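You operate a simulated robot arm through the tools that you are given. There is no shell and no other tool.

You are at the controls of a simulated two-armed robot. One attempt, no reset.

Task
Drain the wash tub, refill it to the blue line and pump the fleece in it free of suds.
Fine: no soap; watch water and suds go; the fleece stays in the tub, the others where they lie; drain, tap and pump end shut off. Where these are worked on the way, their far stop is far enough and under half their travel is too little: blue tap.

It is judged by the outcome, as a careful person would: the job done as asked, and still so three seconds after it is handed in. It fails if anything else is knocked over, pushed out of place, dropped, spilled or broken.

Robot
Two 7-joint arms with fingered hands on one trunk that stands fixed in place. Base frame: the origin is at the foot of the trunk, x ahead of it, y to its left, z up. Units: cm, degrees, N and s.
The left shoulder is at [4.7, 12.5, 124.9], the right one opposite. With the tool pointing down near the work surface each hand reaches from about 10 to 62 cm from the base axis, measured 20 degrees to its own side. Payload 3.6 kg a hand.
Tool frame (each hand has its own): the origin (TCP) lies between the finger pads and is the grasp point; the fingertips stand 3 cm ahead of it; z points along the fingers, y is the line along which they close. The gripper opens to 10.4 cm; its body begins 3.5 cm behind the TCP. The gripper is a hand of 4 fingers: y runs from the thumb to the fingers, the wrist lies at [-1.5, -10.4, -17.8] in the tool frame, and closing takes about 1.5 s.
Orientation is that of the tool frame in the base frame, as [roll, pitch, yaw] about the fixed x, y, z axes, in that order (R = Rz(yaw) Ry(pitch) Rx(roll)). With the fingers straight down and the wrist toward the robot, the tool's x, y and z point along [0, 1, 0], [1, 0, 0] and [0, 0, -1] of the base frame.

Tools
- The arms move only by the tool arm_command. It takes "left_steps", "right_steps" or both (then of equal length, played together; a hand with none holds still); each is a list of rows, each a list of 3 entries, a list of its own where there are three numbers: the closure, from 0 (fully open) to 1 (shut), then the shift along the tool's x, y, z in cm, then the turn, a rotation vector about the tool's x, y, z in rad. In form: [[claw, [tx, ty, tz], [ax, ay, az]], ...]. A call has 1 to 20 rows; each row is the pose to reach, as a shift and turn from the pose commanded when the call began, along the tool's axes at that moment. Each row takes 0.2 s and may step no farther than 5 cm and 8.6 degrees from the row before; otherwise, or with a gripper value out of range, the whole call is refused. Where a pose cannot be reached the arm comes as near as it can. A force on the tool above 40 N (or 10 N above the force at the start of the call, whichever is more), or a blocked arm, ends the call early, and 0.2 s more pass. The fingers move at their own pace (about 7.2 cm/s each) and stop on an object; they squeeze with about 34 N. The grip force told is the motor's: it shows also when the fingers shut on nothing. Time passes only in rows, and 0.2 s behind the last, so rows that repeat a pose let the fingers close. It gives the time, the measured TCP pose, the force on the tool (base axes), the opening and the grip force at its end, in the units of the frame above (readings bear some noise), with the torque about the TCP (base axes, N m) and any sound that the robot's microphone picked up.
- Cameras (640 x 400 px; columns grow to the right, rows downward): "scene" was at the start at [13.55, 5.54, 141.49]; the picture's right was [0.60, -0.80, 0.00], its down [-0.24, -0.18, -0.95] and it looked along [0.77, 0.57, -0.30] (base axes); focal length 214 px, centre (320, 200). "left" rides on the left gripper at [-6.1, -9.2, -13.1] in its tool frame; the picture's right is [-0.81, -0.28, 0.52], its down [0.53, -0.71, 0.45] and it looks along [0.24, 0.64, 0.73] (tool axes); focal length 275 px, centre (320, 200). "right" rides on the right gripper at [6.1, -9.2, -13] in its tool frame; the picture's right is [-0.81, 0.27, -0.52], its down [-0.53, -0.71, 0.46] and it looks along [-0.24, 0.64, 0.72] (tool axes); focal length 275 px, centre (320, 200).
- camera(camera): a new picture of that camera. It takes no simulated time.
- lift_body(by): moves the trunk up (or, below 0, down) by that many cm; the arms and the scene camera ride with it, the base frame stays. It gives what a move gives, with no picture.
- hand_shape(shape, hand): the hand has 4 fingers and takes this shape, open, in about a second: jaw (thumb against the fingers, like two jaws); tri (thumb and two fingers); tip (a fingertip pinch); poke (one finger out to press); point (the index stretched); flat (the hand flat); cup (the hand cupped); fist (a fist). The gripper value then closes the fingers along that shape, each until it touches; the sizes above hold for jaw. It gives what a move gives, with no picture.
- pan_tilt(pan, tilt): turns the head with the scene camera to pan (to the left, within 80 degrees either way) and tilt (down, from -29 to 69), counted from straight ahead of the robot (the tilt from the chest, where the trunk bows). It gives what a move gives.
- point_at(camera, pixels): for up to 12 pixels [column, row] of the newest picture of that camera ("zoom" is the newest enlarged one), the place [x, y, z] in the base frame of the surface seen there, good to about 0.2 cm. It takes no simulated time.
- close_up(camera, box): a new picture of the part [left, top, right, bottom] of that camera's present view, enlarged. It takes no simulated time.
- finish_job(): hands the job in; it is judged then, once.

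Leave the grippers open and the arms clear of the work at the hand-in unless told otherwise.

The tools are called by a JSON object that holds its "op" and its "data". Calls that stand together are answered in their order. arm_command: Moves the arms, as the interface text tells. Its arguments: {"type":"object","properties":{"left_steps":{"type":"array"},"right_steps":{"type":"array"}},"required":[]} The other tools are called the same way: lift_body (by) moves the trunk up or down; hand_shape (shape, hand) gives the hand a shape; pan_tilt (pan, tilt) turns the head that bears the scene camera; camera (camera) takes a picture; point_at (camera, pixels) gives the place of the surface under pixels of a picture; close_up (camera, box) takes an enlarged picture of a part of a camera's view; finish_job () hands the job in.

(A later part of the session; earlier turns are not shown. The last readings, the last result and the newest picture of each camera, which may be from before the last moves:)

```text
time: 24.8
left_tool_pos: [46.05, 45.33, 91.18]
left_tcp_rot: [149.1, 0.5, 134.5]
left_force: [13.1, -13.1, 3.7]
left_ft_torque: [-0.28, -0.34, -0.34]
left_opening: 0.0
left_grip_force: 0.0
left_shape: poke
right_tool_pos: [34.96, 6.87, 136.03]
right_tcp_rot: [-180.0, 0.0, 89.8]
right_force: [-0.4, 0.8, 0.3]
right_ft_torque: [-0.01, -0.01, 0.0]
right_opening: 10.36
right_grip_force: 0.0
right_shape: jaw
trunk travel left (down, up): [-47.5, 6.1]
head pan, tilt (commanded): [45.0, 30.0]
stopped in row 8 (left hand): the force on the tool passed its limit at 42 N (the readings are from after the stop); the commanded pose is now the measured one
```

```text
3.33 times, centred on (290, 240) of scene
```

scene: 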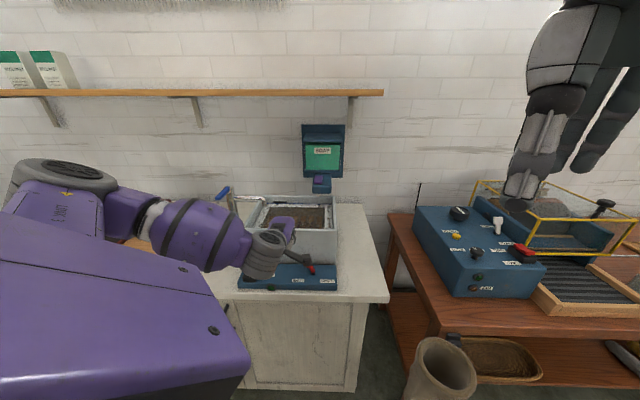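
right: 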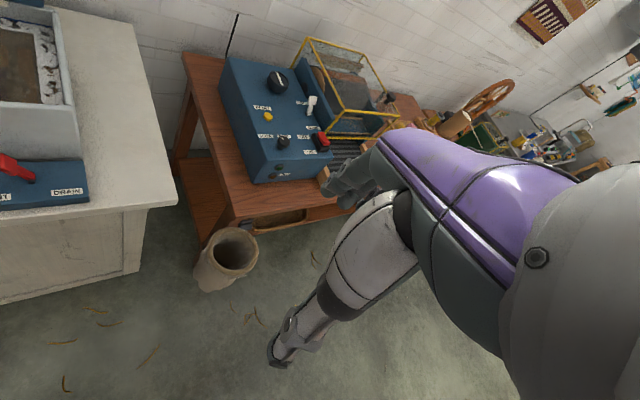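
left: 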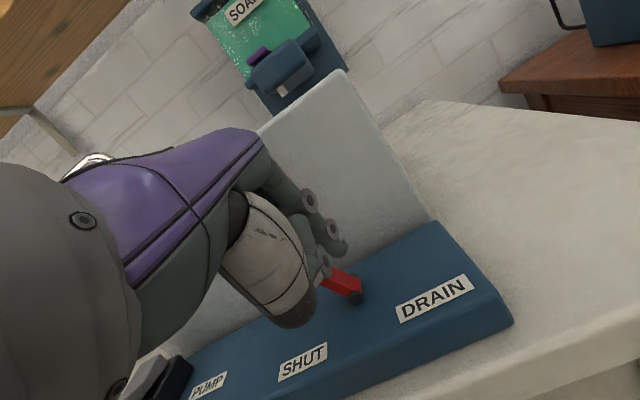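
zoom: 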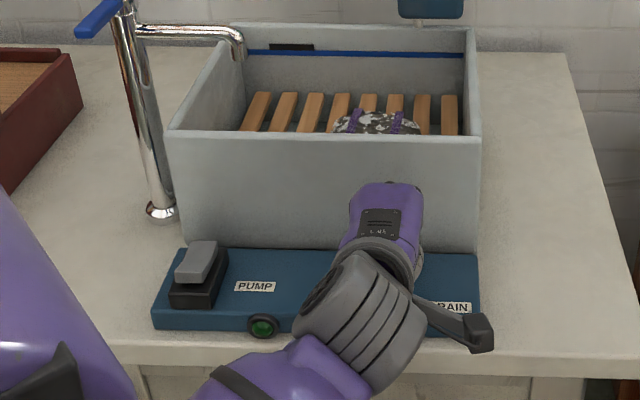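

The lever hit its stop on the SHUT side (42 N). I'll back off 2 cm right and lift the hand up about 10 cm to verify.

{"op": "arm_command", "data": {"left_steps": [[0, [-1.0, 0, 0], [0, 0, 0]], [0, [-2.5, 0, 0], [0, 0, 0]], [0, [-3.0, 1.5, -2.6], [0, 0, 0]], [0, [-3.0, 3.5, -6.06], [0, 0, 0]], [0, [-3.0, 5.5, -9.5], [0, 0, 0]], [0, [-3.0, 5.5, -9.5], [0, 0, 0]]]}}

{"op": "camera", "data": {"camera": "left"}}

{"op": "camera", "data": {"camera": "scene"}}

```text
time: 26.2
left_tool_pos: [47.64, 43.5, 102.1]
left_tcp_rot: [149.3, 0.0, 135.0]
left_force: [0.0, 0.4, -0.4]
left_ft_torque: [0.03, 0.0, -0.03]
left_opening: 0.01
left_grip_force: 0.1
left_shape: poke
right_tool_pos: [34.98, 7.0, 136.15]
right_tcp_rot: [-179.8, -0.1, 89.8]
right_force: [0.6, 0.5, -0.8]
right_ft_torque: [0.0, 0.02, 0.0]
right_opening: 10.4
right_grip_force: 0.0
right_shape: jaw
trunk travel left (down, up): [-47.5, 6.1]
head pan, tilt (commanded): [45.0, 30.0]
```

```text
taken
```

left: 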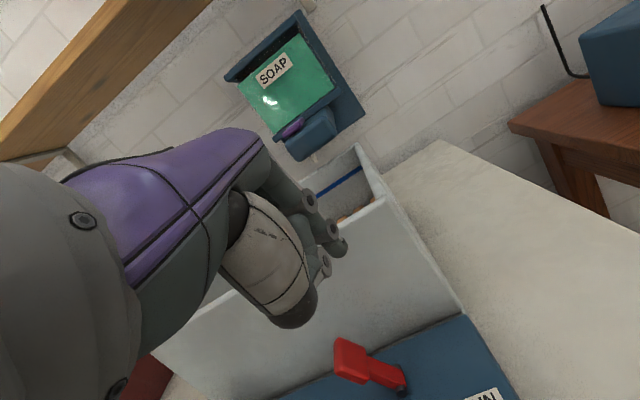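

```text
taken
```

scene: 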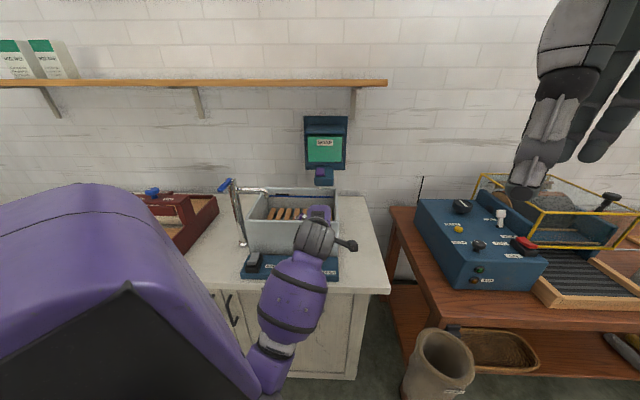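

I'll verify the lever is at SHUT by measuring the tip (345,345) and mid.

{"op": "point_at", "data": {"camera": "left", "pixels": [[340, 345], [352, 345], [345, 372], [385, 370], [403, 385], [343, 247]]}}

```text
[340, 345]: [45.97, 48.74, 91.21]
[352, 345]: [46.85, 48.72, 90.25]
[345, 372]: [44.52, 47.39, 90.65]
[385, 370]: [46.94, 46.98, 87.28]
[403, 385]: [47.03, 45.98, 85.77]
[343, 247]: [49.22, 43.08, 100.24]
```

The lever is back at its original SHUT position. Next the tap: I'll zoom in on its lever from the scene camera, box (205,165)–(275,225).

{"op": "close_up", "data": {"camera": "scene", "box": [205, 165, 285, 215]}}

{"op": "point_at", "data": {"camera": "zoom", "pixels": [[110, 185], [125, 165], [145, 155], [175, 140], [195, 115], [210, 105], [230, 110], [240, 120], [225, 150], [150, 180], [180, 160], [320, 190]]}}

```text
8.00 times, centred on (245, 190) of scene
```

zoom: 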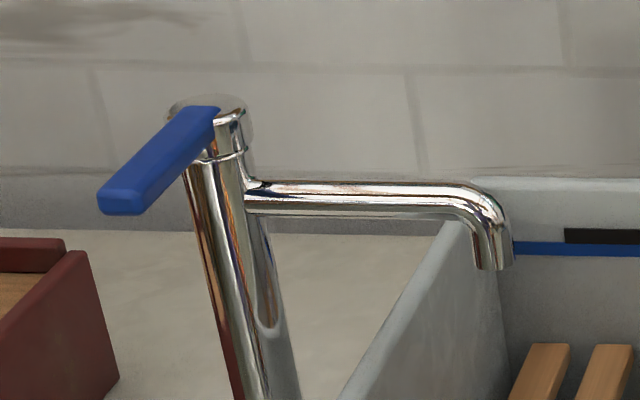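

```text
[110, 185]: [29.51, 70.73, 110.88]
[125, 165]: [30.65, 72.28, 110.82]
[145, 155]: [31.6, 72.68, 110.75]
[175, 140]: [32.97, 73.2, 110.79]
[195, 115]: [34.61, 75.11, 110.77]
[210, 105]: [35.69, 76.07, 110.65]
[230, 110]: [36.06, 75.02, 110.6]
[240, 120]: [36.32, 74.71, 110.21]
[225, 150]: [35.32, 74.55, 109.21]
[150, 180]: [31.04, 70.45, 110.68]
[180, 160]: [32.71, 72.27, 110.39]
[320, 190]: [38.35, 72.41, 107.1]
```

Drain confirmed shut. The tap lever lies along −v from the post (axis ≈(35.8,75.7), tip ≈(30,70.3), z≈110.3). I'll retreat and lift the hand, then carry it left in front of the tub to a hover left of the tap lever, tilting it to 60°.

{"op": "arm_command", "data": {"left_steps": [[0, [0, 0.27, -4.4], [0, 0, 0]], [0, [0, 0.54, -8.93], [0, 0, 0]], [0, [4.4, 0.63, -9.1], [-0.0873, 0, 0]], [0, [8.8, 0.72, -9.3], [-0.1745, 0, 0]], [0, [13.2, 0.8, -9.45], [-0.2618, 0, 0]], [0, [17.6, 0.9, -9.6], [-0.3491, 0, 0]], [0, [22.0, 0.98, -9.7], [-0.4363, 0, 0]], [0, [26.4, 1.06, -9.85], [-0.5236, 0, 0]], [0, [30.8, 1.15, -10.0], [-0.5236, 0, 0]], [0, [35.4, 1.24, -10.14], [-0.5236, 0, 0]], [0, [35.4, 1.24, -10.14], [-0.5236, 0, 0]]]}}

{"op": "pan_tilt", "data": {"pan": 58, "tilt": 22}}

{"op": "camera", "data": {"camera": "left"}}

{"op": "camera", "data": {"camera": "scene"}}

```text
time: 28.6
left_tool_pos: [20.1, 65.78, 111.53]
left_tcp_rot: [119.2, 0.0, 135.1]
left_force: [1.0, 0.2, -0.5]
left_ft_torque: [0.01, 0.02, -0.01]
left_opening: 0.0
left_grip_force: 0.1
left_shape: poke
right_tool_pos: [34.87, 6.86, 136.09]
right_tcp_rot: [180.0, 0.0, 90.1]
right_force: [0.3, -0.8, 0.2]
right_ft_torque: [-0.02, 0.02, 0.02]
right_opening: 10.36
right_grip_force: 0.0
right_shape: jaw
trunk travel left (down, up): [-47.5, 6.1]
head pan, tilt (commanded): [45.0, 30.0]
```

```text
time: 29.3
left_tool_pos: [20.2, 65.78, 111.61]
left_tcp_rot: [119.2, 0.0, 135.0]
left_force: [-0.6, 0.1, 0.0]
left_ft_torque: [-0.01, 0.01, 0.01]
left_opening: 0.0
left_grip_force: 0.0
left_shape: poke
right_tool_pos: [34.9, 6.76, 136.21]
right_tcp_rot: [-179.9, 0.0, 89.9]
right_force: [0.3, -0.4, -0.2]
right_ft_torque: [-0.01, 0.01, 0.03]
right_opening: 10.37
right_grip_force: 0.0
right_shape: jaw
trunk travel left (down, up): [-47.5, 6.1]
head pan, tilt (commanded): [58.0, 22.0]
```

```text
taken
```

left: 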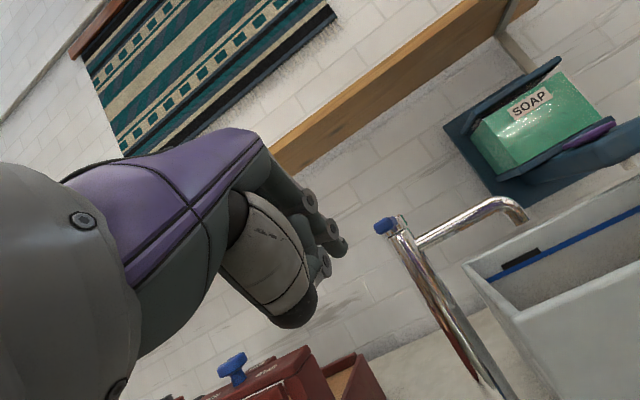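

```text
taken
```

scene: 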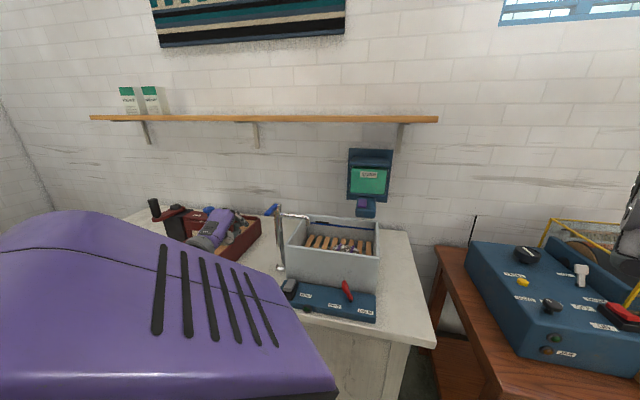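

The hand is left of the tap, clear. I'll slide it forward about 10.5 cm so the fingertip lies beside the lever's left side at lever height.

{"op": "arm_command", "data": {"left_steps": [[0, [0, 1.36, 3.25], [0, 0, 0]], [0, [0, 2.72, 6.5], [0, 0, 0]], [0, [0, 4.08, 9.75], [0, 0, 0]], [0, [0, 4.08, 9.75], [0, 0, 0]]]}}

{"op": "camera", "data": {"camera": "left"}}

{"op": "close_up", "data": {"camera": "scene", "box": [190, 180, 310, 270]}}

```text
time: 30.3
left_tool_pos: [27.19, 72.99, 110.27]
left_tcp_rot: [119.4, -0.1, 135.1]
left_force: [-0.6, 1.3, 0.1]
left_ft_torque: [0.01, 0.02, 0.02]
left_opening: 0.0
left_grip_force: 0.1
left_shape: poke
right_tool_pos: [34.83, 6.8, 136.0]
right_tcp_rot: [-180.0, 0.0, 89.9]
right_force: [0.1, 0.8, 0.7]
right_ft_torque: [0.03, -0.01, 0.04]
right_opening: 10.38
right_grip_force: 0.1
right_shape: jaw
trunk travel left (down, up): [-47.5, 6.1]
head pan, tilt (commanded): [58.0, 22.0]
```

```text
taken
```

left: 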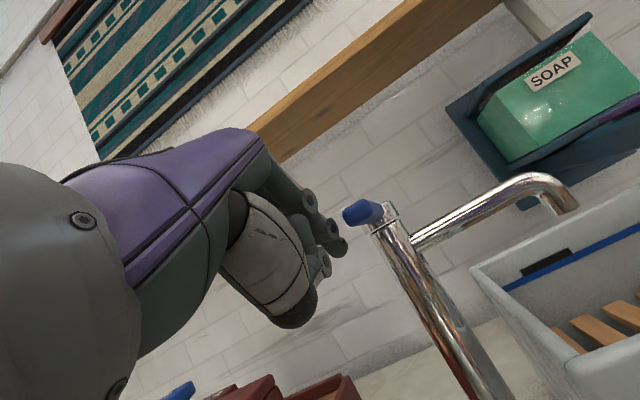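

```text
4.44 times, centred on (250, 225) of scene
```

zoom: 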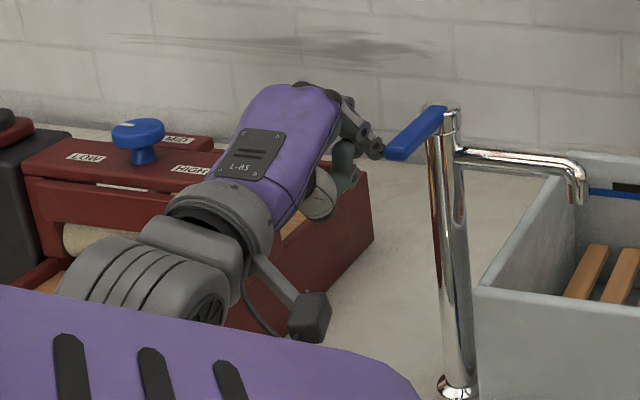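

The fingertip is right beside the lever tip. I'll measure both for height before pushing.

{"op": "point_at", "data": {"camera": "left", "pixels": [[343, 247], [342, 240], [330, 230], [328, 265], [350, 215], [370, 205], [355, 222], [378, 220]]}}

{"op": "point_at", "data": {"camera": "zoom", "pixels": [[375, 148], [382, 152], [395, 155], [400, 140], [440, 112], [345, 150], [340, 185], [350, 105]]}}

```text
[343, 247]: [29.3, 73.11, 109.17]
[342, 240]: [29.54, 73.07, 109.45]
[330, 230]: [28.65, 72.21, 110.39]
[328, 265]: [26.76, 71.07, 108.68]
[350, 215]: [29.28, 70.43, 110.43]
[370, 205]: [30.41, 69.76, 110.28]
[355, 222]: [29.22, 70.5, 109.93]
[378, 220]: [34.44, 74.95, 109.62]
```

```text
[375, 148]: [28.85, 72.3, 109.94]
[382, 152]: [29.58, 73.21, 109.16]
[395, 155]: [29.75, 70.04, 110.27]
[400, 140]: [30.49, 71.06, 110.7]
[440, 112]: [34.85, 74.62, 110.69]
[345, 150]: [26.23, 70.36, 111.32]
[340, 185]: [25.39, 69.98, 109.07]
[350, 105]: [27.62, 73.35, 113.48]
```

The finger is at the lever's height, 1.6 cm left of it. I'll push right (toward the spout, tool −x) gently by 4 cm and see whether the lever turns.

{"op": "arm_command", "data": {"left_steps": [[0, [-0.7, 0, 0], [0, 0, 0]], [0, [-1.4, 0, 0], [0, 0, 0]], [0, [-2.0, 0, 0], [0, 0, 0]], [0, [-2.6, 0, 0], [0, 0, 0]], [0, [-3.2, 0.1, 0.2], [0, 0, 0]], [0, [-3.8, 0.2, 0.4], [0, 0, 0]]]}}

{"op": "close_up", "data": {"camera": "scene", "box": [190, 180, 310, 270]}}

```text
time: 31.3
left_tool_pos: [28.23, 71.93, 110.25]
left_tcp_rot: [119.2, -0.1, 136.2]
left_force: [-17.1, 22.1, 3.7]
left_ft_torque: [-0.1, -0.14, 0.24]
left_opening: 0.0
left_grip_force: 0.1
left_shape: poke
right_tool_pos: [34.7, 6.96, 136.16]
right_tcp_rot: [-180.0, 0.1, 89.9]
right_force: [0.4, -0.5, -0.5]
right_ft_torque: [0.01, -0.01, 0.04]
right_opening: 10.36
right_grip_force: 0.1
right_shape: jaw
trunk travel left (down, up): [-47.5, 6.1]
head pan, tilt (commanded): [58.0, 22.0]
stopped in row 5 (left hand): the force on the tool passed its limit at 41 N (the readings are from after the stop); the commanded pose is now the measured one
```

```text
4.44 times, centred on (250, 225) of scene
```

zoom: 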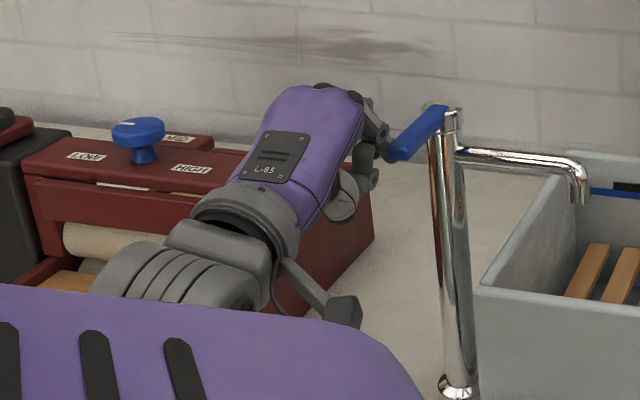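

The lever did not turn that way (41 N, no motion), so its opening direction is the other way. I'll back off, go around the tip to the lever's right side.

{"op": "arm_command", "data": {"left_steps": [[0, [1.5, 0, 0], [0, -0.0084, 0.0047]], [0, [1.5, -2.2, -3.93], [0, -0.0168, 0.0094]], [0, [1.5, -4.39, -7.86], [0, -0.0168, 0.0094]], [0, [-2.0, -4.39, -7.86], [0, -0.0168, 0.0094]], [0, [-5.6, -4.39, -7.86], [0, -0.0168, 0.0094]], [0, [-5.6, -4.39, -7.86], [0, -0.0168, 0.0094]]]}}

{"op": "camera", "data": {"camera": "left"}}

{"op": "close_up", "data": {"camera": "scene", "box": [190, 180, 310, 270]}}

```text
time: 32.7
left_tool_pos: [26.5, 61.21, 110.21]
left_tcp_rot: [119.2, -0.2, 134.7]
left_force: [0.1, 0.3, 0.5]
left_ft_torque: [0.01, -0.02, -0.03]
left_opening: 0.02
left_grip_force: 0.0
left_shape: poke
right_tool_pos: [34.92, 6.92, 136.11]
right_tcp_rot: [-179.9, 0.1, 90.0]
right_force: [-0.7, 0.7, -0.1]
right_ft_torque: [0.01, -0.02, -0.02]
right_opening: 10.35
right_grip_force: 0.0
right_shape: jaw
trunk travel left (down, up): [-47.5, 6.1]
head pan, tilt (commanded): [58.0, 22.0]
```

```text
taken
```

left: 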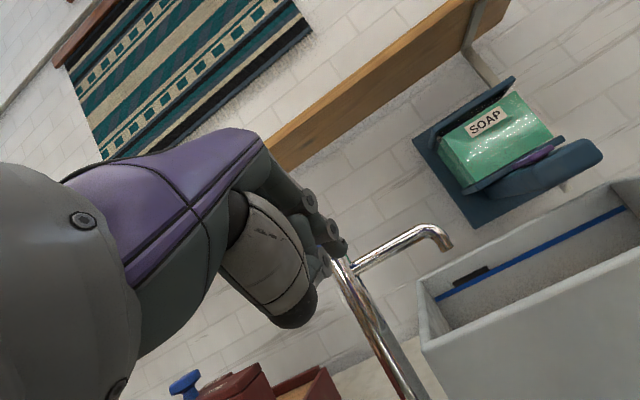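

```text
4.44 times, centred on (250, 225) of scene
```

zoom: 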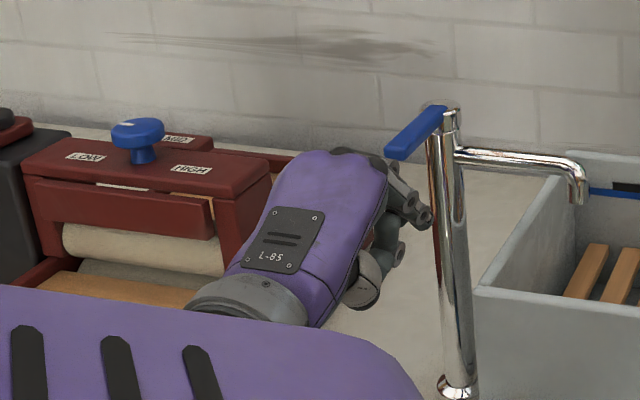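

The finger is in front and right of the lever tip. I'll advance 9.3 cm so it lies along the lever's right side.

{"op": "arm_command", "data": {"left_steps": [[0, [0, 1.5, 2.7], [0, 0, 0]], [0, [0, 3.0, 5.4], [0, 0, 0]], [0, [0, 4.54, 8.12], [0, 0, 0]], [0, [0, 4.54, 8.12], [0, 0, 0]]]}}

{"op": "camera", "data": {"camera": "left"}}

{"op": "close_up", "data": {"camera": "scene", "box": [190, 180, 310, 270]}}

```text
time: 33.7
left_tool_pos: [33.13, 67.6, 110.28]
left_tcp_rot: [119.2, -0.1, 134.6]
left_force: [0.0, -0.7, 0.4]
left_ft_torque: [0.01, -0.04, -0.03]
left_opening: 0.0
left_grip_force: 0.1
left_shape: poke
right_tool_pos: [34.9, 6.99, 136.1]
right_tcp_rot: [-180.0, -0.1, 89.9]
right_force: [0.8, 0.5, -0.5]
right_ft_torque: [0.01, -0.02, 0.03]
right_opening: 10.36
right_grip_force: 0.2
right_shape: jaw
trunk travel left (down, up): [-47.5, 6.1]
head pan, tilt (commanded): [58.0, 22.0]
```

```text
taken
```

left: 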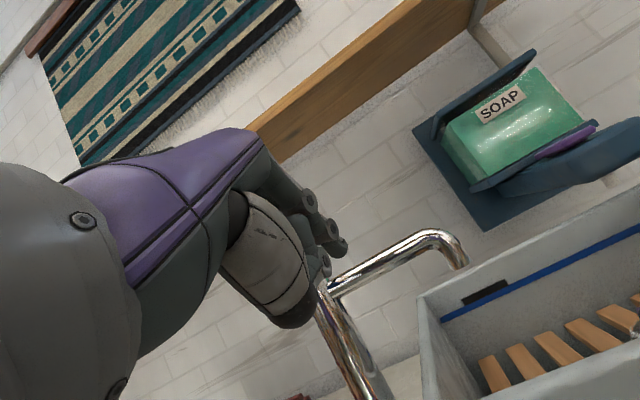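

```text
4.44 times, centred on (250, 225) of scene
```

zoom: 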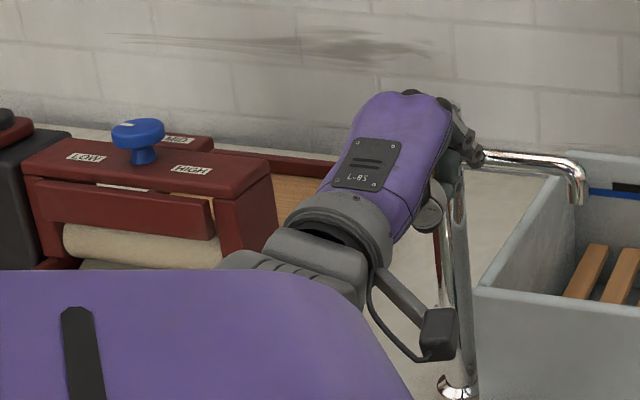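

The finger is beside the lever's right side. I'll push left (tool +x) 5.5 cm gently.

{"op": "arm_command", "data": {"left_steps": [[0, [0.8, 0, 0], [0, 0, 0]], [0, [1.6, 0, 0], [0, 0, 0]], [0, [2.3, 0, 0], [0, 0, 0]], [0, [3.0, 0, 0], [0, 0, 0]], [0, [3.6, 0.0, 0.0], [0, 0, 0]], [0, [4.2, 0.05, 0.09], [0, 0, 0]], [0, [4.8, 0.1, 0.2], [0, 0, 0]], [0, [5.4, 0.2, 0.35], [0, 0, 0]]]}}

{"op": "close_up", "data": {"camera": "scene", "box": [190, 180, 310, 270]}}

{"op": "camera", "data": {"camera": "left"}}

```text
time: 35.5
left_tool_pos: [29.47, 71.92, 110.43]
left_tcp_rot: [119.2, -0.1, 134.6]
left_force: [0.4, -0.5, -0.3]
left_ft_torque: [-0.01, 0.0, -0.05]
left_opening: 0.0
left_grip_force: 0.0
left_shape: poke
right_tool_pos: [34.93, 7.0, 136.13]
right_tcp_rot: [180.0, 0.1, 89.9]
right_force: [0.8, 0.1, -0.6]
right_ft_torque: [-0.06, -0.01, 0.01]
right_opening: 10.37
right_grip_force: 0.2
right_shape: jaw
trunk travel left (down, up): [-47.5, 6.1]
head pan, tilt (commanded): [58.0, 22.0]
```

```text
4.44 times, centred on (250, 225) of scene
```

zoom: 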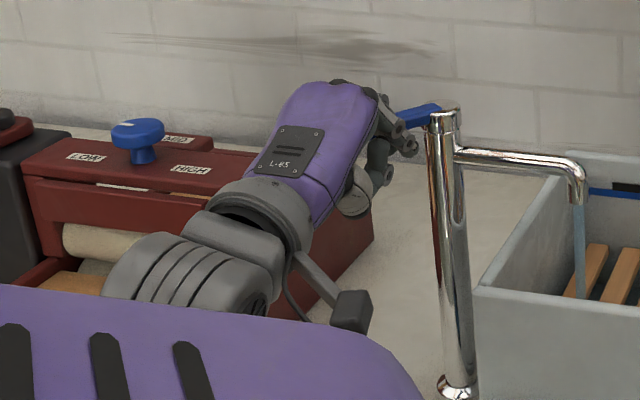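

```text
taken
```

left: 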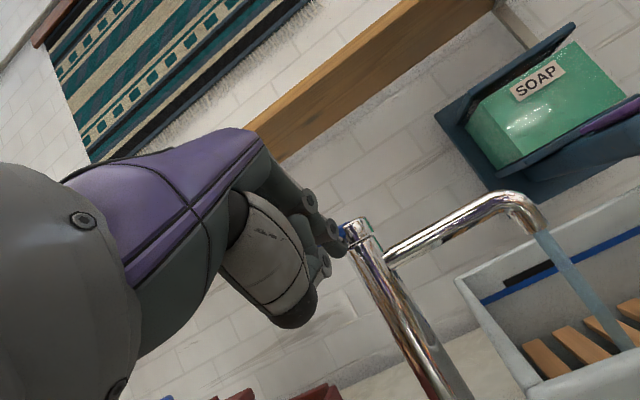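

Water is flowing now. I'll keep pushing along the arc toward the far stop (force limit will stop it).

{"op": "arm_command", "data": {"left_steps": [[0, [0.8, 0.14, 0.25], [0, 0, 0]], [0, [1.5, 0.29, 0.52], [0, 0, 0]], [0, [2.1, 0.5, 0.9], [0, 0, 0]], [0, [2.7, 0.73, 1.31], [0, 0, 0]], [0, [3.2, 1.0, 1.8], [0, 0, 0]], [0, [3.7, 1.27, 2.27], [0, 0, 0]], [0, [4.0, 1.6, 2.9], [0, 0, 0]], [0, [4.3, 1.95, 3.49], [0, 0, 0]], [0, [4.35, 2.3, 4.1], [0, 0, 0]]]}}

{"op": "close_up", "data": {"camera": "scene", "box": [190, 180, 310, 270]}}

{"op": "close_up", "data": {"camera": "scene", "box": [270, 190, 390, 270]}}

```text
time: 37.4
left_tool_pos: [29.36, 77.2, 110.47]
left_tcp_rot: [119.1, 0.0, 134.3]
left_force: [-21.5, -35.9, 0.2]
left_ft_torque: [-0.14, 0.14, -0.29]
left_opening: 0.0
left_grip_force: 0.0
left_shape: poke
right_tool_pos: [34.5, 6.4, 136.17]
right_tcp_rot: [179.9, -0.2, 89.9]
right_force: [0.0, 0.9, -0.4]
right_ft_torque: [-0.02, -0.04, -0.03]
right_opening: 10.34
right_grip_force: 0.2
right_shape: jaw
trunk travel left (down, up): [-47.5, 6.1]
head pan, tilt (commanded): [58.0, 22.0]
stopped in row 9 (left hand): the force on the tool passed its limit at 45 N (the readings are from after the stop); the commanded pose is now the measured one
```

```text
4.44 times, centred on (250, 225) of scene
```

zoom: 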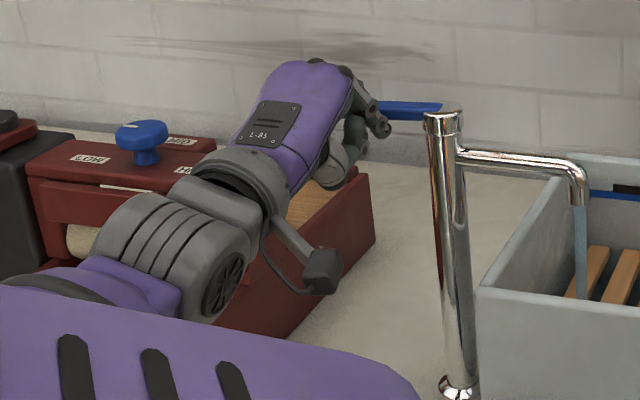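

```text
5.00 times, centred on (330, 230) of scene
```

zoom: 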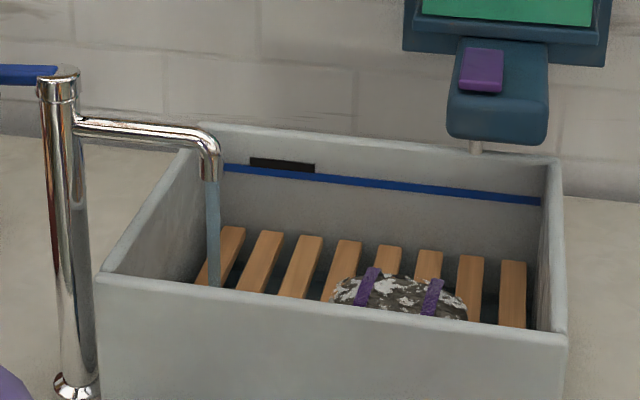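

The lever is now at its far stop, square to the side (45 N stop). I'll relax the finger by backing off 1.5 cm, and watch the fill.

{"op": "arm_command", "data": {"left_steps": [[0, [0, -0.4, -0.7], [0, 0, 0]], [0, [0, -0.8, -1.4], [0, 0, 0]]]}}

{"op": "camera", "data": {"camera": "left"}}

{"op": "close_up", "data": {"camera": "scene", "box": [270, 190, 390, 270]}}

{"op": "point_at", "data": {"camera": "zoom", "pixels": [[500, 230], [490, 290], [20, 75], [50, 72], [5, 75], [215, 280]]}}

```text
time: 38.0
left_tool_pos: [28.29, 76.44, 110.32]
left_tcp_rot: [119.2, -0.1, 134.6]
left_force: [0.0, 0.0, 0.3]
left_ft_torque: [0.01, -0.02, 0.02]
left_opening: 0.01
left_grip_force: 0.1
left_shape: poke
right_tool_pos: [34.81, 6.76, 136.12]
right_tcp_rot: [-179.9, -0.1, 89.9]
right_force: [-0.3, 0.6, 0.0]
right_ft_torque: [0.01, 0.01, 0.0]
right_opening: 10.35
right_grip_force: 0.0
right_shape: jaw
trunk travel left (down, up): [-47.5, 6.1]
head pan, tilt (commanded): [58.0, 22.0]
```

```text
taken
```

left: 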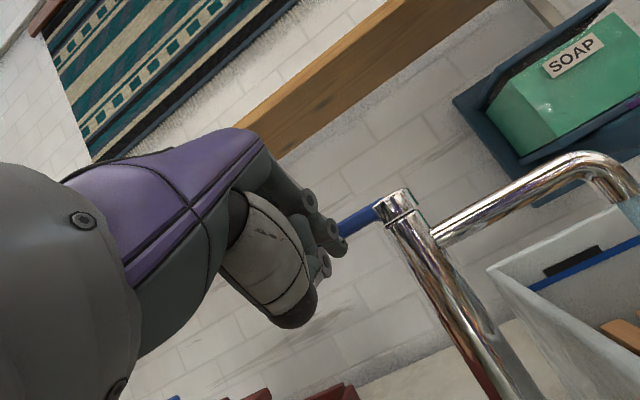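

```text
5.00 times, centred on (330, 230) of scene
```

zoom: 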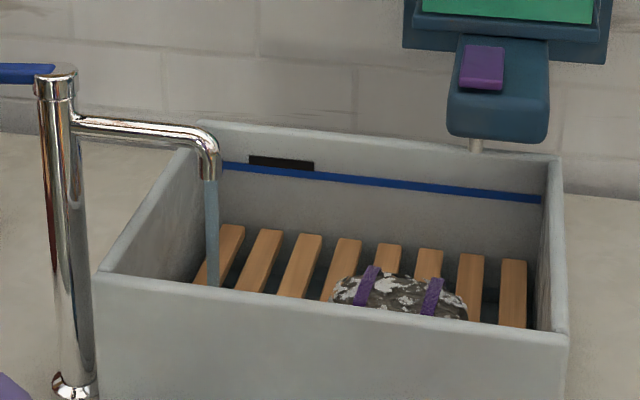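

```text
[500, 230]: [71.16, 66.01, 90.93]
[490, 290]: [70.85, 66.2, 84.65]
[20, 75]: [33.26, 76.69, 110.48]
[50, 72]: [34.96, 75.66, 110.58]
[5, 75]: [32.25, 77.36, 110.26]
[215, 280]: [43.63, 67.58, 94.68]
```

The lever points straight left from the post (z≈110.4) and water is rising slowly (surface ≈84.6). To close it later I want to pinch the lever. I'll retract the hand, then switch it to the "tip" pinch shape.

{"op": "arm_command", "data": {"left_steps": [[0, [0, -1.5, -2.6], [0, 0, 0]], [0, [0, -3.0, -5.3], [0, 0, 0]], [0, [0, -4.4, -7.86], [0, 0, 0]]]}}

{"op": "hand_shape", "data": {"hand": "left", "shape": "tip"}}

{"op": "camera", "data": {"camera": "left"}}

{"op": "close_up", "data": {"camera": "scene", "box": [190, 180, 310, 270]}}

{"op": "close_up", "data": {"camera": "scene", "box": [270, 190, 390, 270]}}

```text
time: 38.8
left_tool_pos: [21.73, 70.3, 110.4]
left_tcp_rot: [119.2, 0.0, 134.4]
left_force: [0.3, 0.4, 0.4]
left_ft_torque: [0.02, -0.02, 0.01]
left_opening: 0.0
left_grip_force: 0.1
left_shape: poke
right_tool_pos: [34.79, 6.87, 136.18]
right_tcp_rot: [-179.9, 0.0, 89.8]
right_force: [-0.5, -0.5, 0.7]
right_ft_torque: [-0.03, 0.0, -0.01]
right_opening: 10.36
right_grip_force: 0.0
right_shape: jaw
trunk travel left (down, up): [-47.5, 6.1]
head pan, tilt (commanded): [58.0, 22.0]
```

```text
time: 39.7
left_tool_pos: [21.72, 70.29, 110.31]
left_tcp_rot: [119.4, -0.1, 134.5]
left_force: [0.8, 0.6, 0.0]
left_ft_torque: [-0.01, 0.01, -0.04]
left_opening: 10.37
left_grip_force: 0.1
left_shape: tip
right_tool_pos: [34.84, 6.83, 136.02]
right_tcp_rot: [180.0, 0.0, 89.9]
right_force: [-0.7, 0.6, -0.3]
right_ft_torque: [0.0, 0.01, 0.02]
right_opening: 10.37
right_grip_force: 0.0
right_shape: jaw
trunk travel left (down, up): [-47.5, 6.1]
head pan, tilt (commanded): [58.0, 22.0]
```

```text
taken
```

left: 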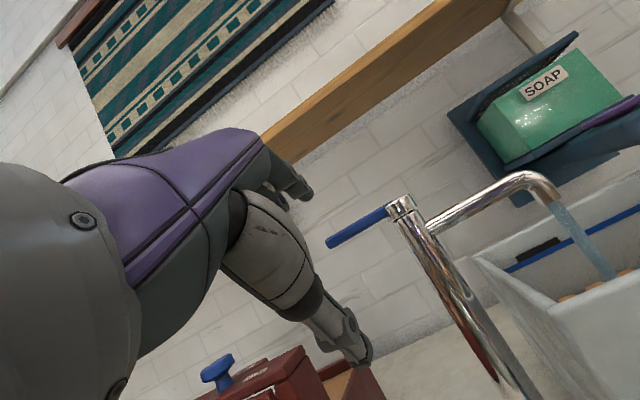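

```text
4.44 times, centred on (250, 225) of scene
```

zoom: 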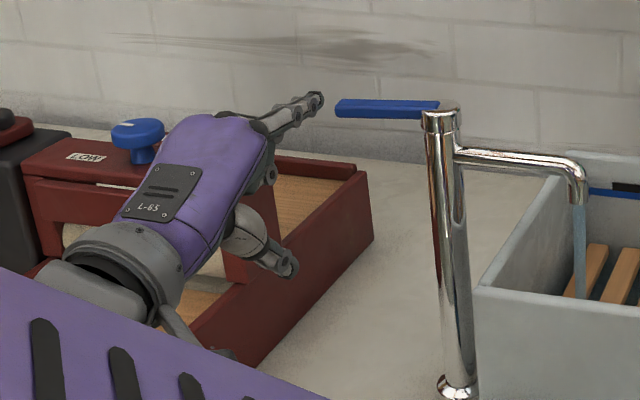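

```text
5.00 times, centred on (330, 230) of scene
```

zoom: 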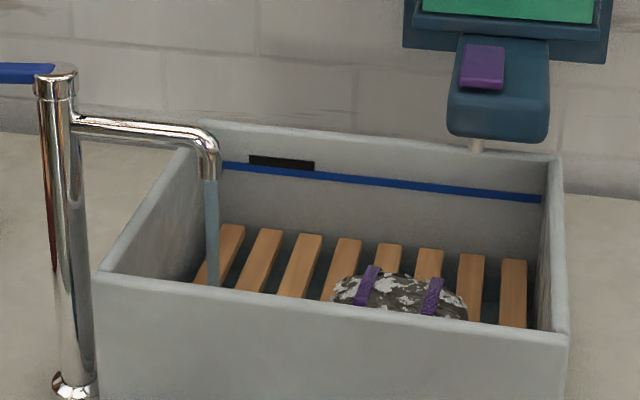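

The hand is open in the tip shape (index above, thumb below). To gain reach I'll lower the trunk 8 cm first (the hand is clear of everything at z≈110).

{"op": "lift_body", "data": {"by": -8}}

{"op": "camera", "data": {"camera": "scene"}}

{"op": "close_up", "data": {"camera": "scene", "box": [190, 150, 390, 250]}}

```text
time: 40.9
left_tool_pos: [21.88, 70.21, 102.11]
left_tcp_rot: [119.3, -0.1, 134.6]
left_force: [0.3, 0.0, 0.0]
left_ft_torque: [0.0, 0.02, -0.02]
left_opening: 10.38
left_grip_force: 0.1
left_shape: tip
right_tool_pos: [34.89, 6.92, 128.07]
right_tcp_rot: [180.0, 0.1, 89.8]
right_force: [0.2, 0.2, -0.3]
right_ft_torque: [-0.01, 0.01, -0.06]
right_opening: 10.38
right_grip_force: 0.0
right_shape: jaw
trunk travel left (down, up): [-39.5, 14.1]
head pan, tilt (commanded): [58.0, 22.0]
```

```text
taken
```

scene: 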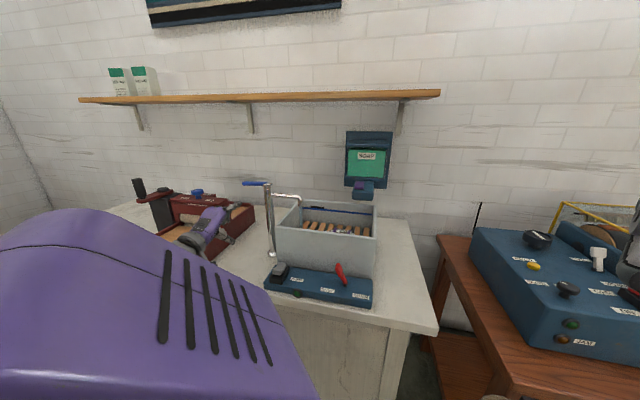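

```text
3.20 times, centred on (290, 200) of scene
```

zoom: 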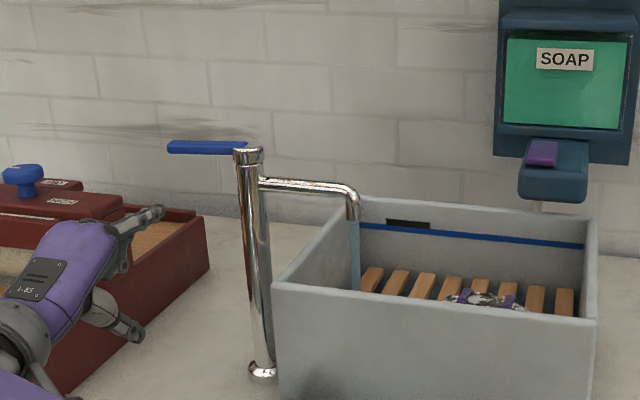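

The hand is clear. I'll raise it back up 8.6 cm and advance so the lever sits between the index (above) and thumb (below).

{"op": "arm_command", "data": {"left_steps": [[0, [0, 3.75, -2.1], [0, 0, 0]], [0, [0, 7.5, -4.2], [0, 0, 0]], [0, [0, 9.0, -1.5], [0, 0, 0]], [0, [-0.1, 10.6, 1.3], [0, 0, 0]], [0, [-0.2, 12.2, 4.1], [0, 0, 0]], [0, [-0.3, 13.75, 6.97], [0, 0, 0]], [0, [-0.3, 13.75, 6.97], [0, 0, 0]]]}}

{"op": "camera", "data": {"camera": "left"}}

{"op": "close_up", "data": {"camera": "scene", "box": [200, 150, 320, 240]}}

{"op": "close_up", "data": {"camera": "scene", "box": [270, 180, 390, 260]}}

```text
time: 42.5
left_tool_pos: [31.24, 78.92, 110.77]
left_tcp_rot: [119.4, -0.1, 134.4]
left_force: [-1.1, 0.3, 2.6]
left_ft_torque: [0.0, 0.03, 0.02]
left_opening: 10.38
left_grip_force: 0.0
left_shape: tip
right_tool_pos: [35.04, 6.9, 128.18]
right_tcp_rot: [-180.0, 0.0, 90.0]
right_force: [0.3, 0.2, 0.1]
right_ft_torque: [0.01, 0.0, 0.0]
right_opening: 10.36
right_grip_force: 0.1
right_shape: jaw
trunk travel left (down, up): [-39.5, 14.1]
head pan, tilt (commanded): [58.0, 22.0]
```

```text
taken
```

left: 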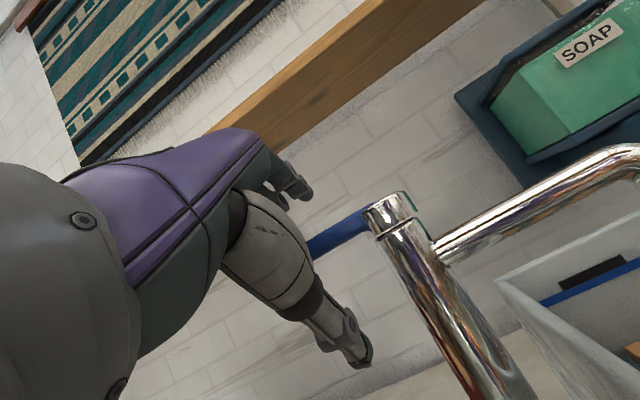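

```text
4.44 times, centred on (260, 195) of scene
```

zoom: 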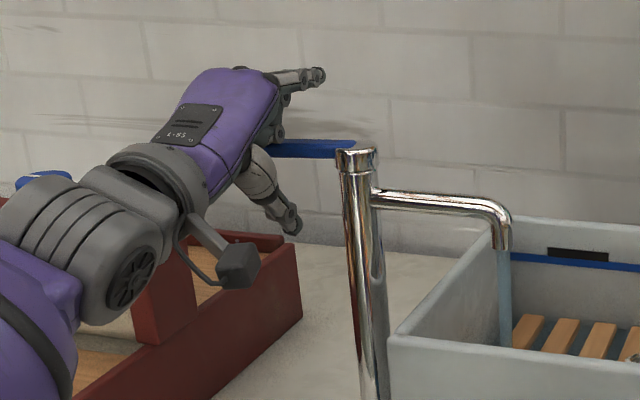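

```text
5.00 times, centred on (330, 220) of scene
```

zoom: 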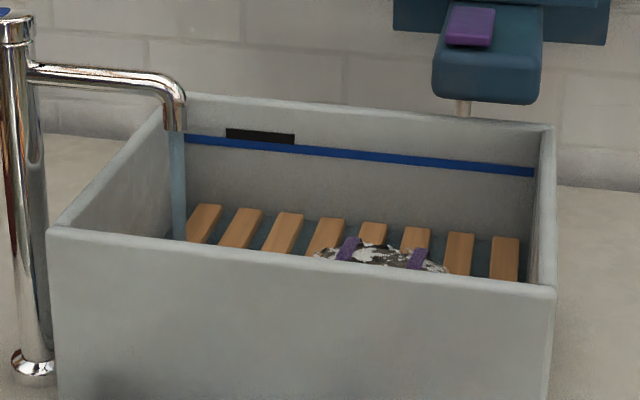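

The lever now lies between index and thumb; a slight 2.6 N touch. I'll measure the water surface between slats, and lever points.

{"op": "point_at", "data": {"camera": "zoom", "pixels": [[482, 255], [390, 232], [300, 222], [228, 215], [440, 225], [400, 215]]}}

{"op": "point_at", "data": {"camera": "left", "pixels": [[320, 245], [340, 232], [360, 225], [305, 190], [295, 185], [360, 355], [350, 335], [320, 252]]}}

```text
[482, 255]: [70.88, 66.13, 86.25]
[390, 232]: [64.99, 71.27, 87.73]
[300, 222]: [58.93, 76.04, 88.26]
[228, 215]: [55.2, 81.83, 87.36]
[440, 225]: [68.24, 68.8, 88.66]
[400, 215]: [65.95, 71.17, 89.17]
```

```text
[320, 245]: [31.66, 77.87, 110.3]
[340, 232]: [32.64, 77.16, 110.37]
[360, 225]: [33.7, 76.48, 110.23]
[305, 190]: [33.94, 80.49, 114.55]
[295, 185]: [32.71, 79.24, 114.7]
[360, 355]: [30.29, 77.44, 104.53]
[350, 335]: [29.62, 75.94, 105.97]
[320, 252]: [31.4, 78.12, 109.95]
```

Water surface is ≈86. I'll close the pinch on the lever now to check that I have a firm hold, well before the water reaches the line.

{"op": "arm_command", "data": {"left_steps": [[0.5, [0, 0, 0], [0, 0, 0]], [0.8, [0, 0, 0], [0, 0, 0]], [1, [0, 0, 0], [0, 0, 0]], [1, [0, 0, 0], [0, 0, 0]], [1, [0, 0, 0], [0, 0, 0]], [1, [0, 0, 0], [0, 0, 0]], [1, [0, 0, 0], [0, 0, 0]], [1, [0, 0, 0], [0, 0, 0]]]}}

{"op": "camera", "data": {"camera": "left"}}

{"op": "close_up", "data": {"camera": "scene", "box": [200, 150, 320, 240]}}

{"op": "close_up", "data": {"camera": "scene", "box": [270, 180, 390, 260]}}

```text
time: 44.3
left_tool_pos: [31.42, 78.98, 110.68]
left_tcp_rot: [119.3, 0.0, 134.5]
left_force: [2.9, 1.0, 1.8]
left_ft_torque: [0.01, 0.05, 0.13]
left_opening: 0.83
left_grip_force: 34.0
left_shape: tip
right_tool_pos: [34.83, 6.92, 128.2]
right_tcp_rot: [-180.0, 0.0, 89.9]
right_force: [-0.4, 0.5, 0.3]
right_ft_torque: [0.02, 0.03, -0.02]
right_opening: 10.38
right_grip_force: 0.1
right_shape: jaw
trunk travel left (down, up): [-39.5, 14.1]
head pan, tilt (commanded): [58.0, 22.0]
```

```text
taken
```

left: 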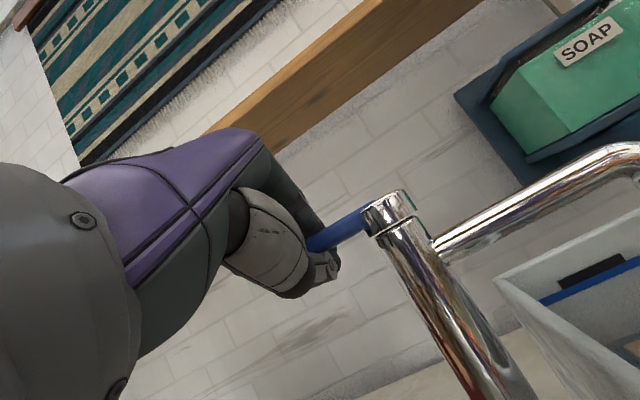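

```text
4.44 times, centred on (260, 195) of scene
```

zoom: 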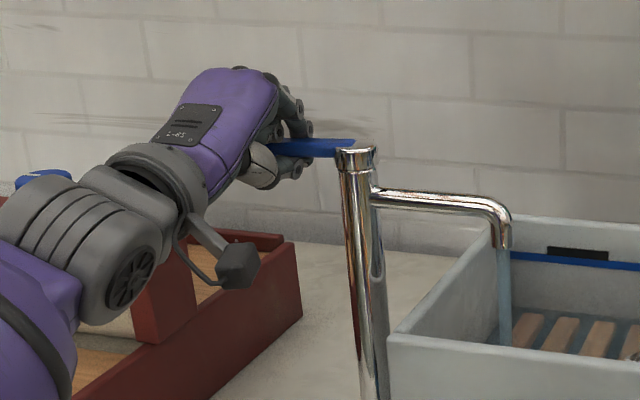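

```text
5.00 times, centred on (330, 220) of scene
```

zoom: 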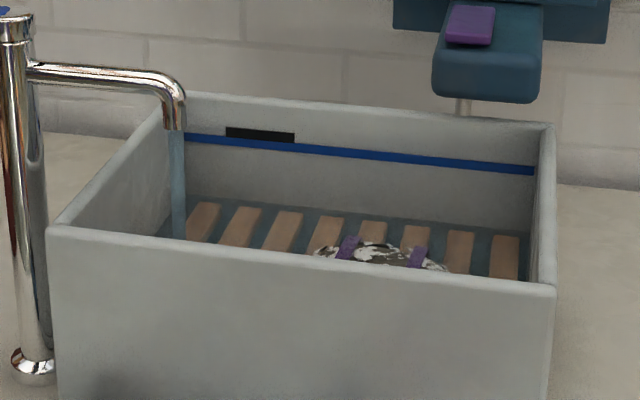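

Firm pinch on the lever (opening 0.83, grip 34 N). The slats are now under water, so it's rising faster. I'll measure the surface.

{"op": "point_at", "data": {"camera": "zoom", "pixels": [[482, 255], [390, 232], [440, 222], [440, 232], [300, 218], [228, 205], [360, 150], [360, 158], [480, 240]]}}

```text
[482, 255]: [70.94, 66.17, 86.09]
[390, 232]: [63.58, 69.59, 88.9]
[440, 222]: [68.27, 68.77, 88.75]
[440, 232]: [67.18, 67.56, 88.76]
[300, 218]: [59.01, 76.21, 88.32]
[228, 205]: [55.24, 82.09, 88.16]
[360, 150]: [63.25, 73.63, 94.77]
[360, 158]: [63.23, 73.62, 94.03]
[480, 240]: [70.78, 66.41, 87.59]
```

Surface ≈88.8; the blue line spans z≈94.0–94.8 (centre ≈94.4, same as the water at the start). I'll hold 1 s with the pinch to find the fill rate.

{"op": "arm_command", "data": {"left_steps": [[1, [0, 0, 0], [0, 0, 0]], [1, [0, 0, 0], [0, 0, 0]], [1, [0, 0, 0], [0, 0, 0]], [1, [0, 0, 0], [0, 0, 0]]]}}

{"op": "close_up", "data": {"camera": "scene", "box": [270, 180, 390, 260]}}

{"op": "point_at", "data": {"camera": "zoom", "pixels": [[440, 232], [390, 232], [300, 228], [228, 225], [490, 250], [360, 215], [480, 225]]}}

```text
time: 45.3
left_tool_pos: [31.34, 78.94, 110.64]
left_tcp_rot: [119.4, -0.1, 134.5]
left_force: [2.6, 0.7, 1.4]
left_ft_torque: [0.05, 0.0, 0.12]
left_opening: 0.84
left_grip_force: 33.8
left_shape: tip
right_tool_pos: [34.9, 6.84, 128.14]
right_tcp_rot: [180.0, 0.0, 90.0]
right_force: [0.8, -0.6, -0.6]
right_ft_torque: [0.01, 0.02, 0.04]
right_opening: 10.35
right_grip_force: 0.1
right_shape: jaw
trunk travel left (down, up): [-39.5, 14.1]
head pan, tilt (commanded): [58.0, 22.0]
```

```text
5.00 times, centred on (330, 220) of scene
```

zoom: 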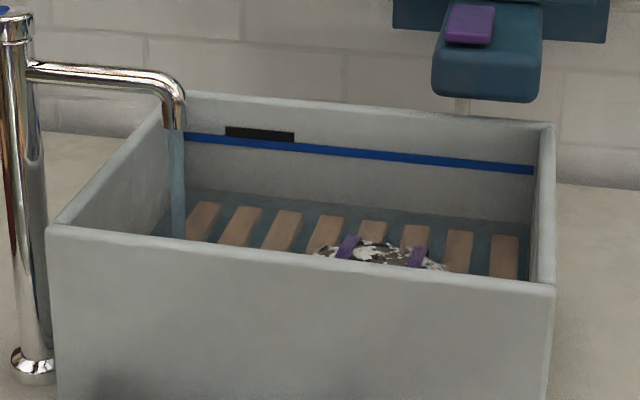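

```text
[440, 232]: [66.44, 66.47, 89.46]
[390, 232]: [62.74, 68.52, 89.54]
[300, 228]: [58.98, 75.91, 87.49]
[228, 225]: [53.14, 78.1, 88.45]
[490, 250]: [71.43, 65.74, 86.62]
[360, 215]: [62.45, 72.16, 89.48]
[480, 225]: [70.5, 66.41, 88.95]
```

Rate ≈0.65 cm/s, so about 7 s to go. I'll hold about 3.6 s and measure again.

{"op": "arm_command", "data": {"left_steps": [[1, [0, 0, 0], [0, 0, 0]], [1, [0, 0, 0], [0, 0, 0]], [1, [0, 0, 0], [0, 0, 0]], [1, [0, 0, 0], [0, 0, 0]], [1, [0, 0, 0], [0, 0, 0]], [1, [0, 0, 0], [0, 0, 0]], [1, [0, 0, 0], [0, 0, 0]], [1, [0, 0, 0], [0, 0, 0]], [1, [0, 0, 0], [0, 0, 0]], [1, [0, 0, 0], [0, 0, 0]], [1, [0, 0, 0], [0, 0, 0]], [1, [0, 0, 0], [0, 0, 0]], [1, [0, 0, 0], [0, 0, 0]], [1, [0, 0, 0], [0, 0, 0]], [1, [0, 0, 0], [0, 0, 0]], [1, [0, 0, 0], [0, 0, 0]], [1, [0, 0, 0], [0, 0, 0]]]}}

{"op": "close_up", "data": {"camera": "scene", "box": [270, 180, 390, 260]}}

{"op": "point_at", "data": {"camera": "zoom", "pixels": [[440, 232], [390, 232], [360, 215], [480, 225], [300, 210], [250, 210], [420, 245]]}}

```text
time: 48.9
left_tool_pos: [31.41, 78.95, 110.63]
left_tcp_rot: [119.4, 0.0, 134.5]
left_force: [2.7, 1.0, 1.5]
left_ft_torque: [0.03, 0.08, 0.11]
left_opening: 0.79
left_grip_force: 34.0
left_shape: tip
right_tool_pos: [34.98, 6.86, 128.05]
right_tcp_rot: [180.0, 0.0, 89.9]
right_force: [0.6, 0.1, -0.3]
right_ft_torque: [-0.03, -0.01, -0.03]
right_opening: 10.35
right_grip_force: 0.1
right_shape: jaw
trunk travel left (down, up): [-39.5, 14.1]
head pan, tilt (commanded): [58.0, 22.0]
```

```text
5.00 times, centred on (330, 220) of scene
```

zoom: 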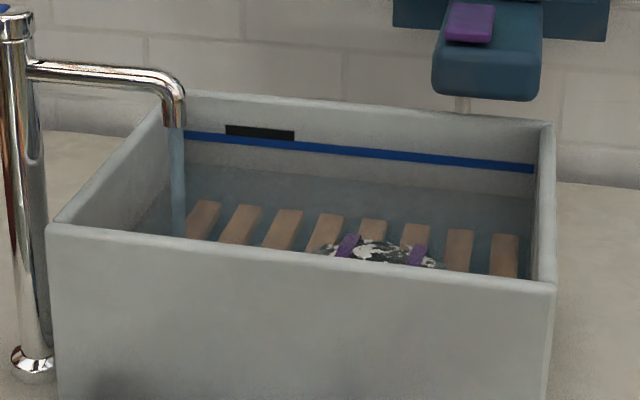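

```text
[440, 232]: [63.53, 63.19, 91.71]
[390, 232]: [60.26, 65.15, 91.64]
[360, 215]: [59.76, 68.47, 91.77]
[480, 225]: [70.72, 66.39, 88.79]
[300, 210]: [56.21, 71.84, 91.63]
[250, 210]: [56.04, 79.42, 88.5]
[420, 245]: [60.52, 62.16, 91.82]
```

Level ≈91.7 at t=48.9, about 0.61 cm/s. I'll hold 2.6 s more, then measure and close.

{"op": "arm_command", "data": {"left_steps": [[1, [0, 0, 0], [0, 0, 0]], [1, [0, 0, 0], [0, 0, 0]], [1, [0, 0, 0], [0, 0, 0]], [1, [0, 0, 0], [0, 0, 0]], [1, [0, 0, 0], [0, 0, 0]], [1, [0, 0, 0], [0, 0, 0]], [1, [0, 0, 0], [0, 0, 0]], [1, [0, 0, 0], [0, 0, 0]], [1, [0, 0, 0], [0, 0, 0]], [1, [0, 0, 0], [0, 0, 0]], [1, [0, 0, 0], [0, 0, 0]]]}}

{"op": "close_up", "data": {"camera": "scene", "box": [270, 180, 390, 260]}}

{"op": "point_at", "data": {"camera": "zoom", "pixels": [[440, 232], [390, 232], [360, 215], [300, 210], [420, 245], [330, 225], [480, 240]]}}

```text
time: 51.3
left_tool_pos: [31.43, 78.98, 110.69]
left_tcp_rot: [119.4, 0.0, 134.3]
left_force: [2.4, 2.0, 1.0]
left_ft_torque: [0.01, 0.02, 0.12]
left_opening: 0.81
left_grip_force: 34.3
left_shape: tip
right_tool_pos: [34.88, 6.99, 128.15]
right_tcp_rot: [179.9, 0.0, 89.8]
right_force: [0.0, 0.5, -0.8]
right_ft_torque: [0.0, 0.01, -0.02]
right_opening: 10.36
right_grip_force: 0.0
right_shape: jaw
trunk travel left (down, up): [-39.5, 14.1]
head pan, tilt (commanded): [58.0, 22.0]
```

```text
5.00 times, centred on (330, 220) of scene
```

zoom: 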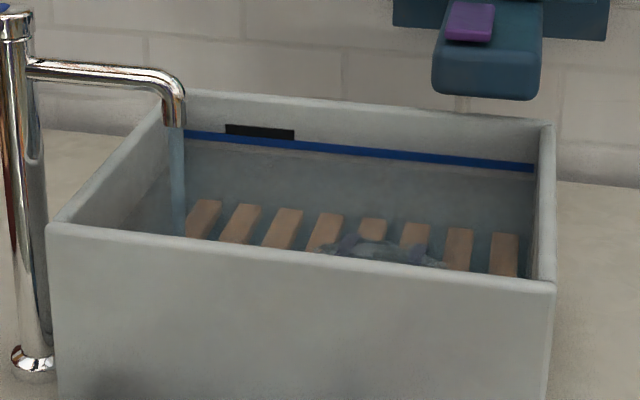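

```text
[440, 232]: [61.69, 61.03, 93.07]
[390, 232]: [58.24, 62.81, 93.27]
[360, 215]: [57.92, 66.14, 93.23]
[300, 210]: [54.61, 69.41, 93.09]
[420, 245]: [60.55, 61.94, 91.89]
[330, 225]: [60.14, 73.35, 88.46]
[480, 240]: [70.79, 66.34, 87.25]
```

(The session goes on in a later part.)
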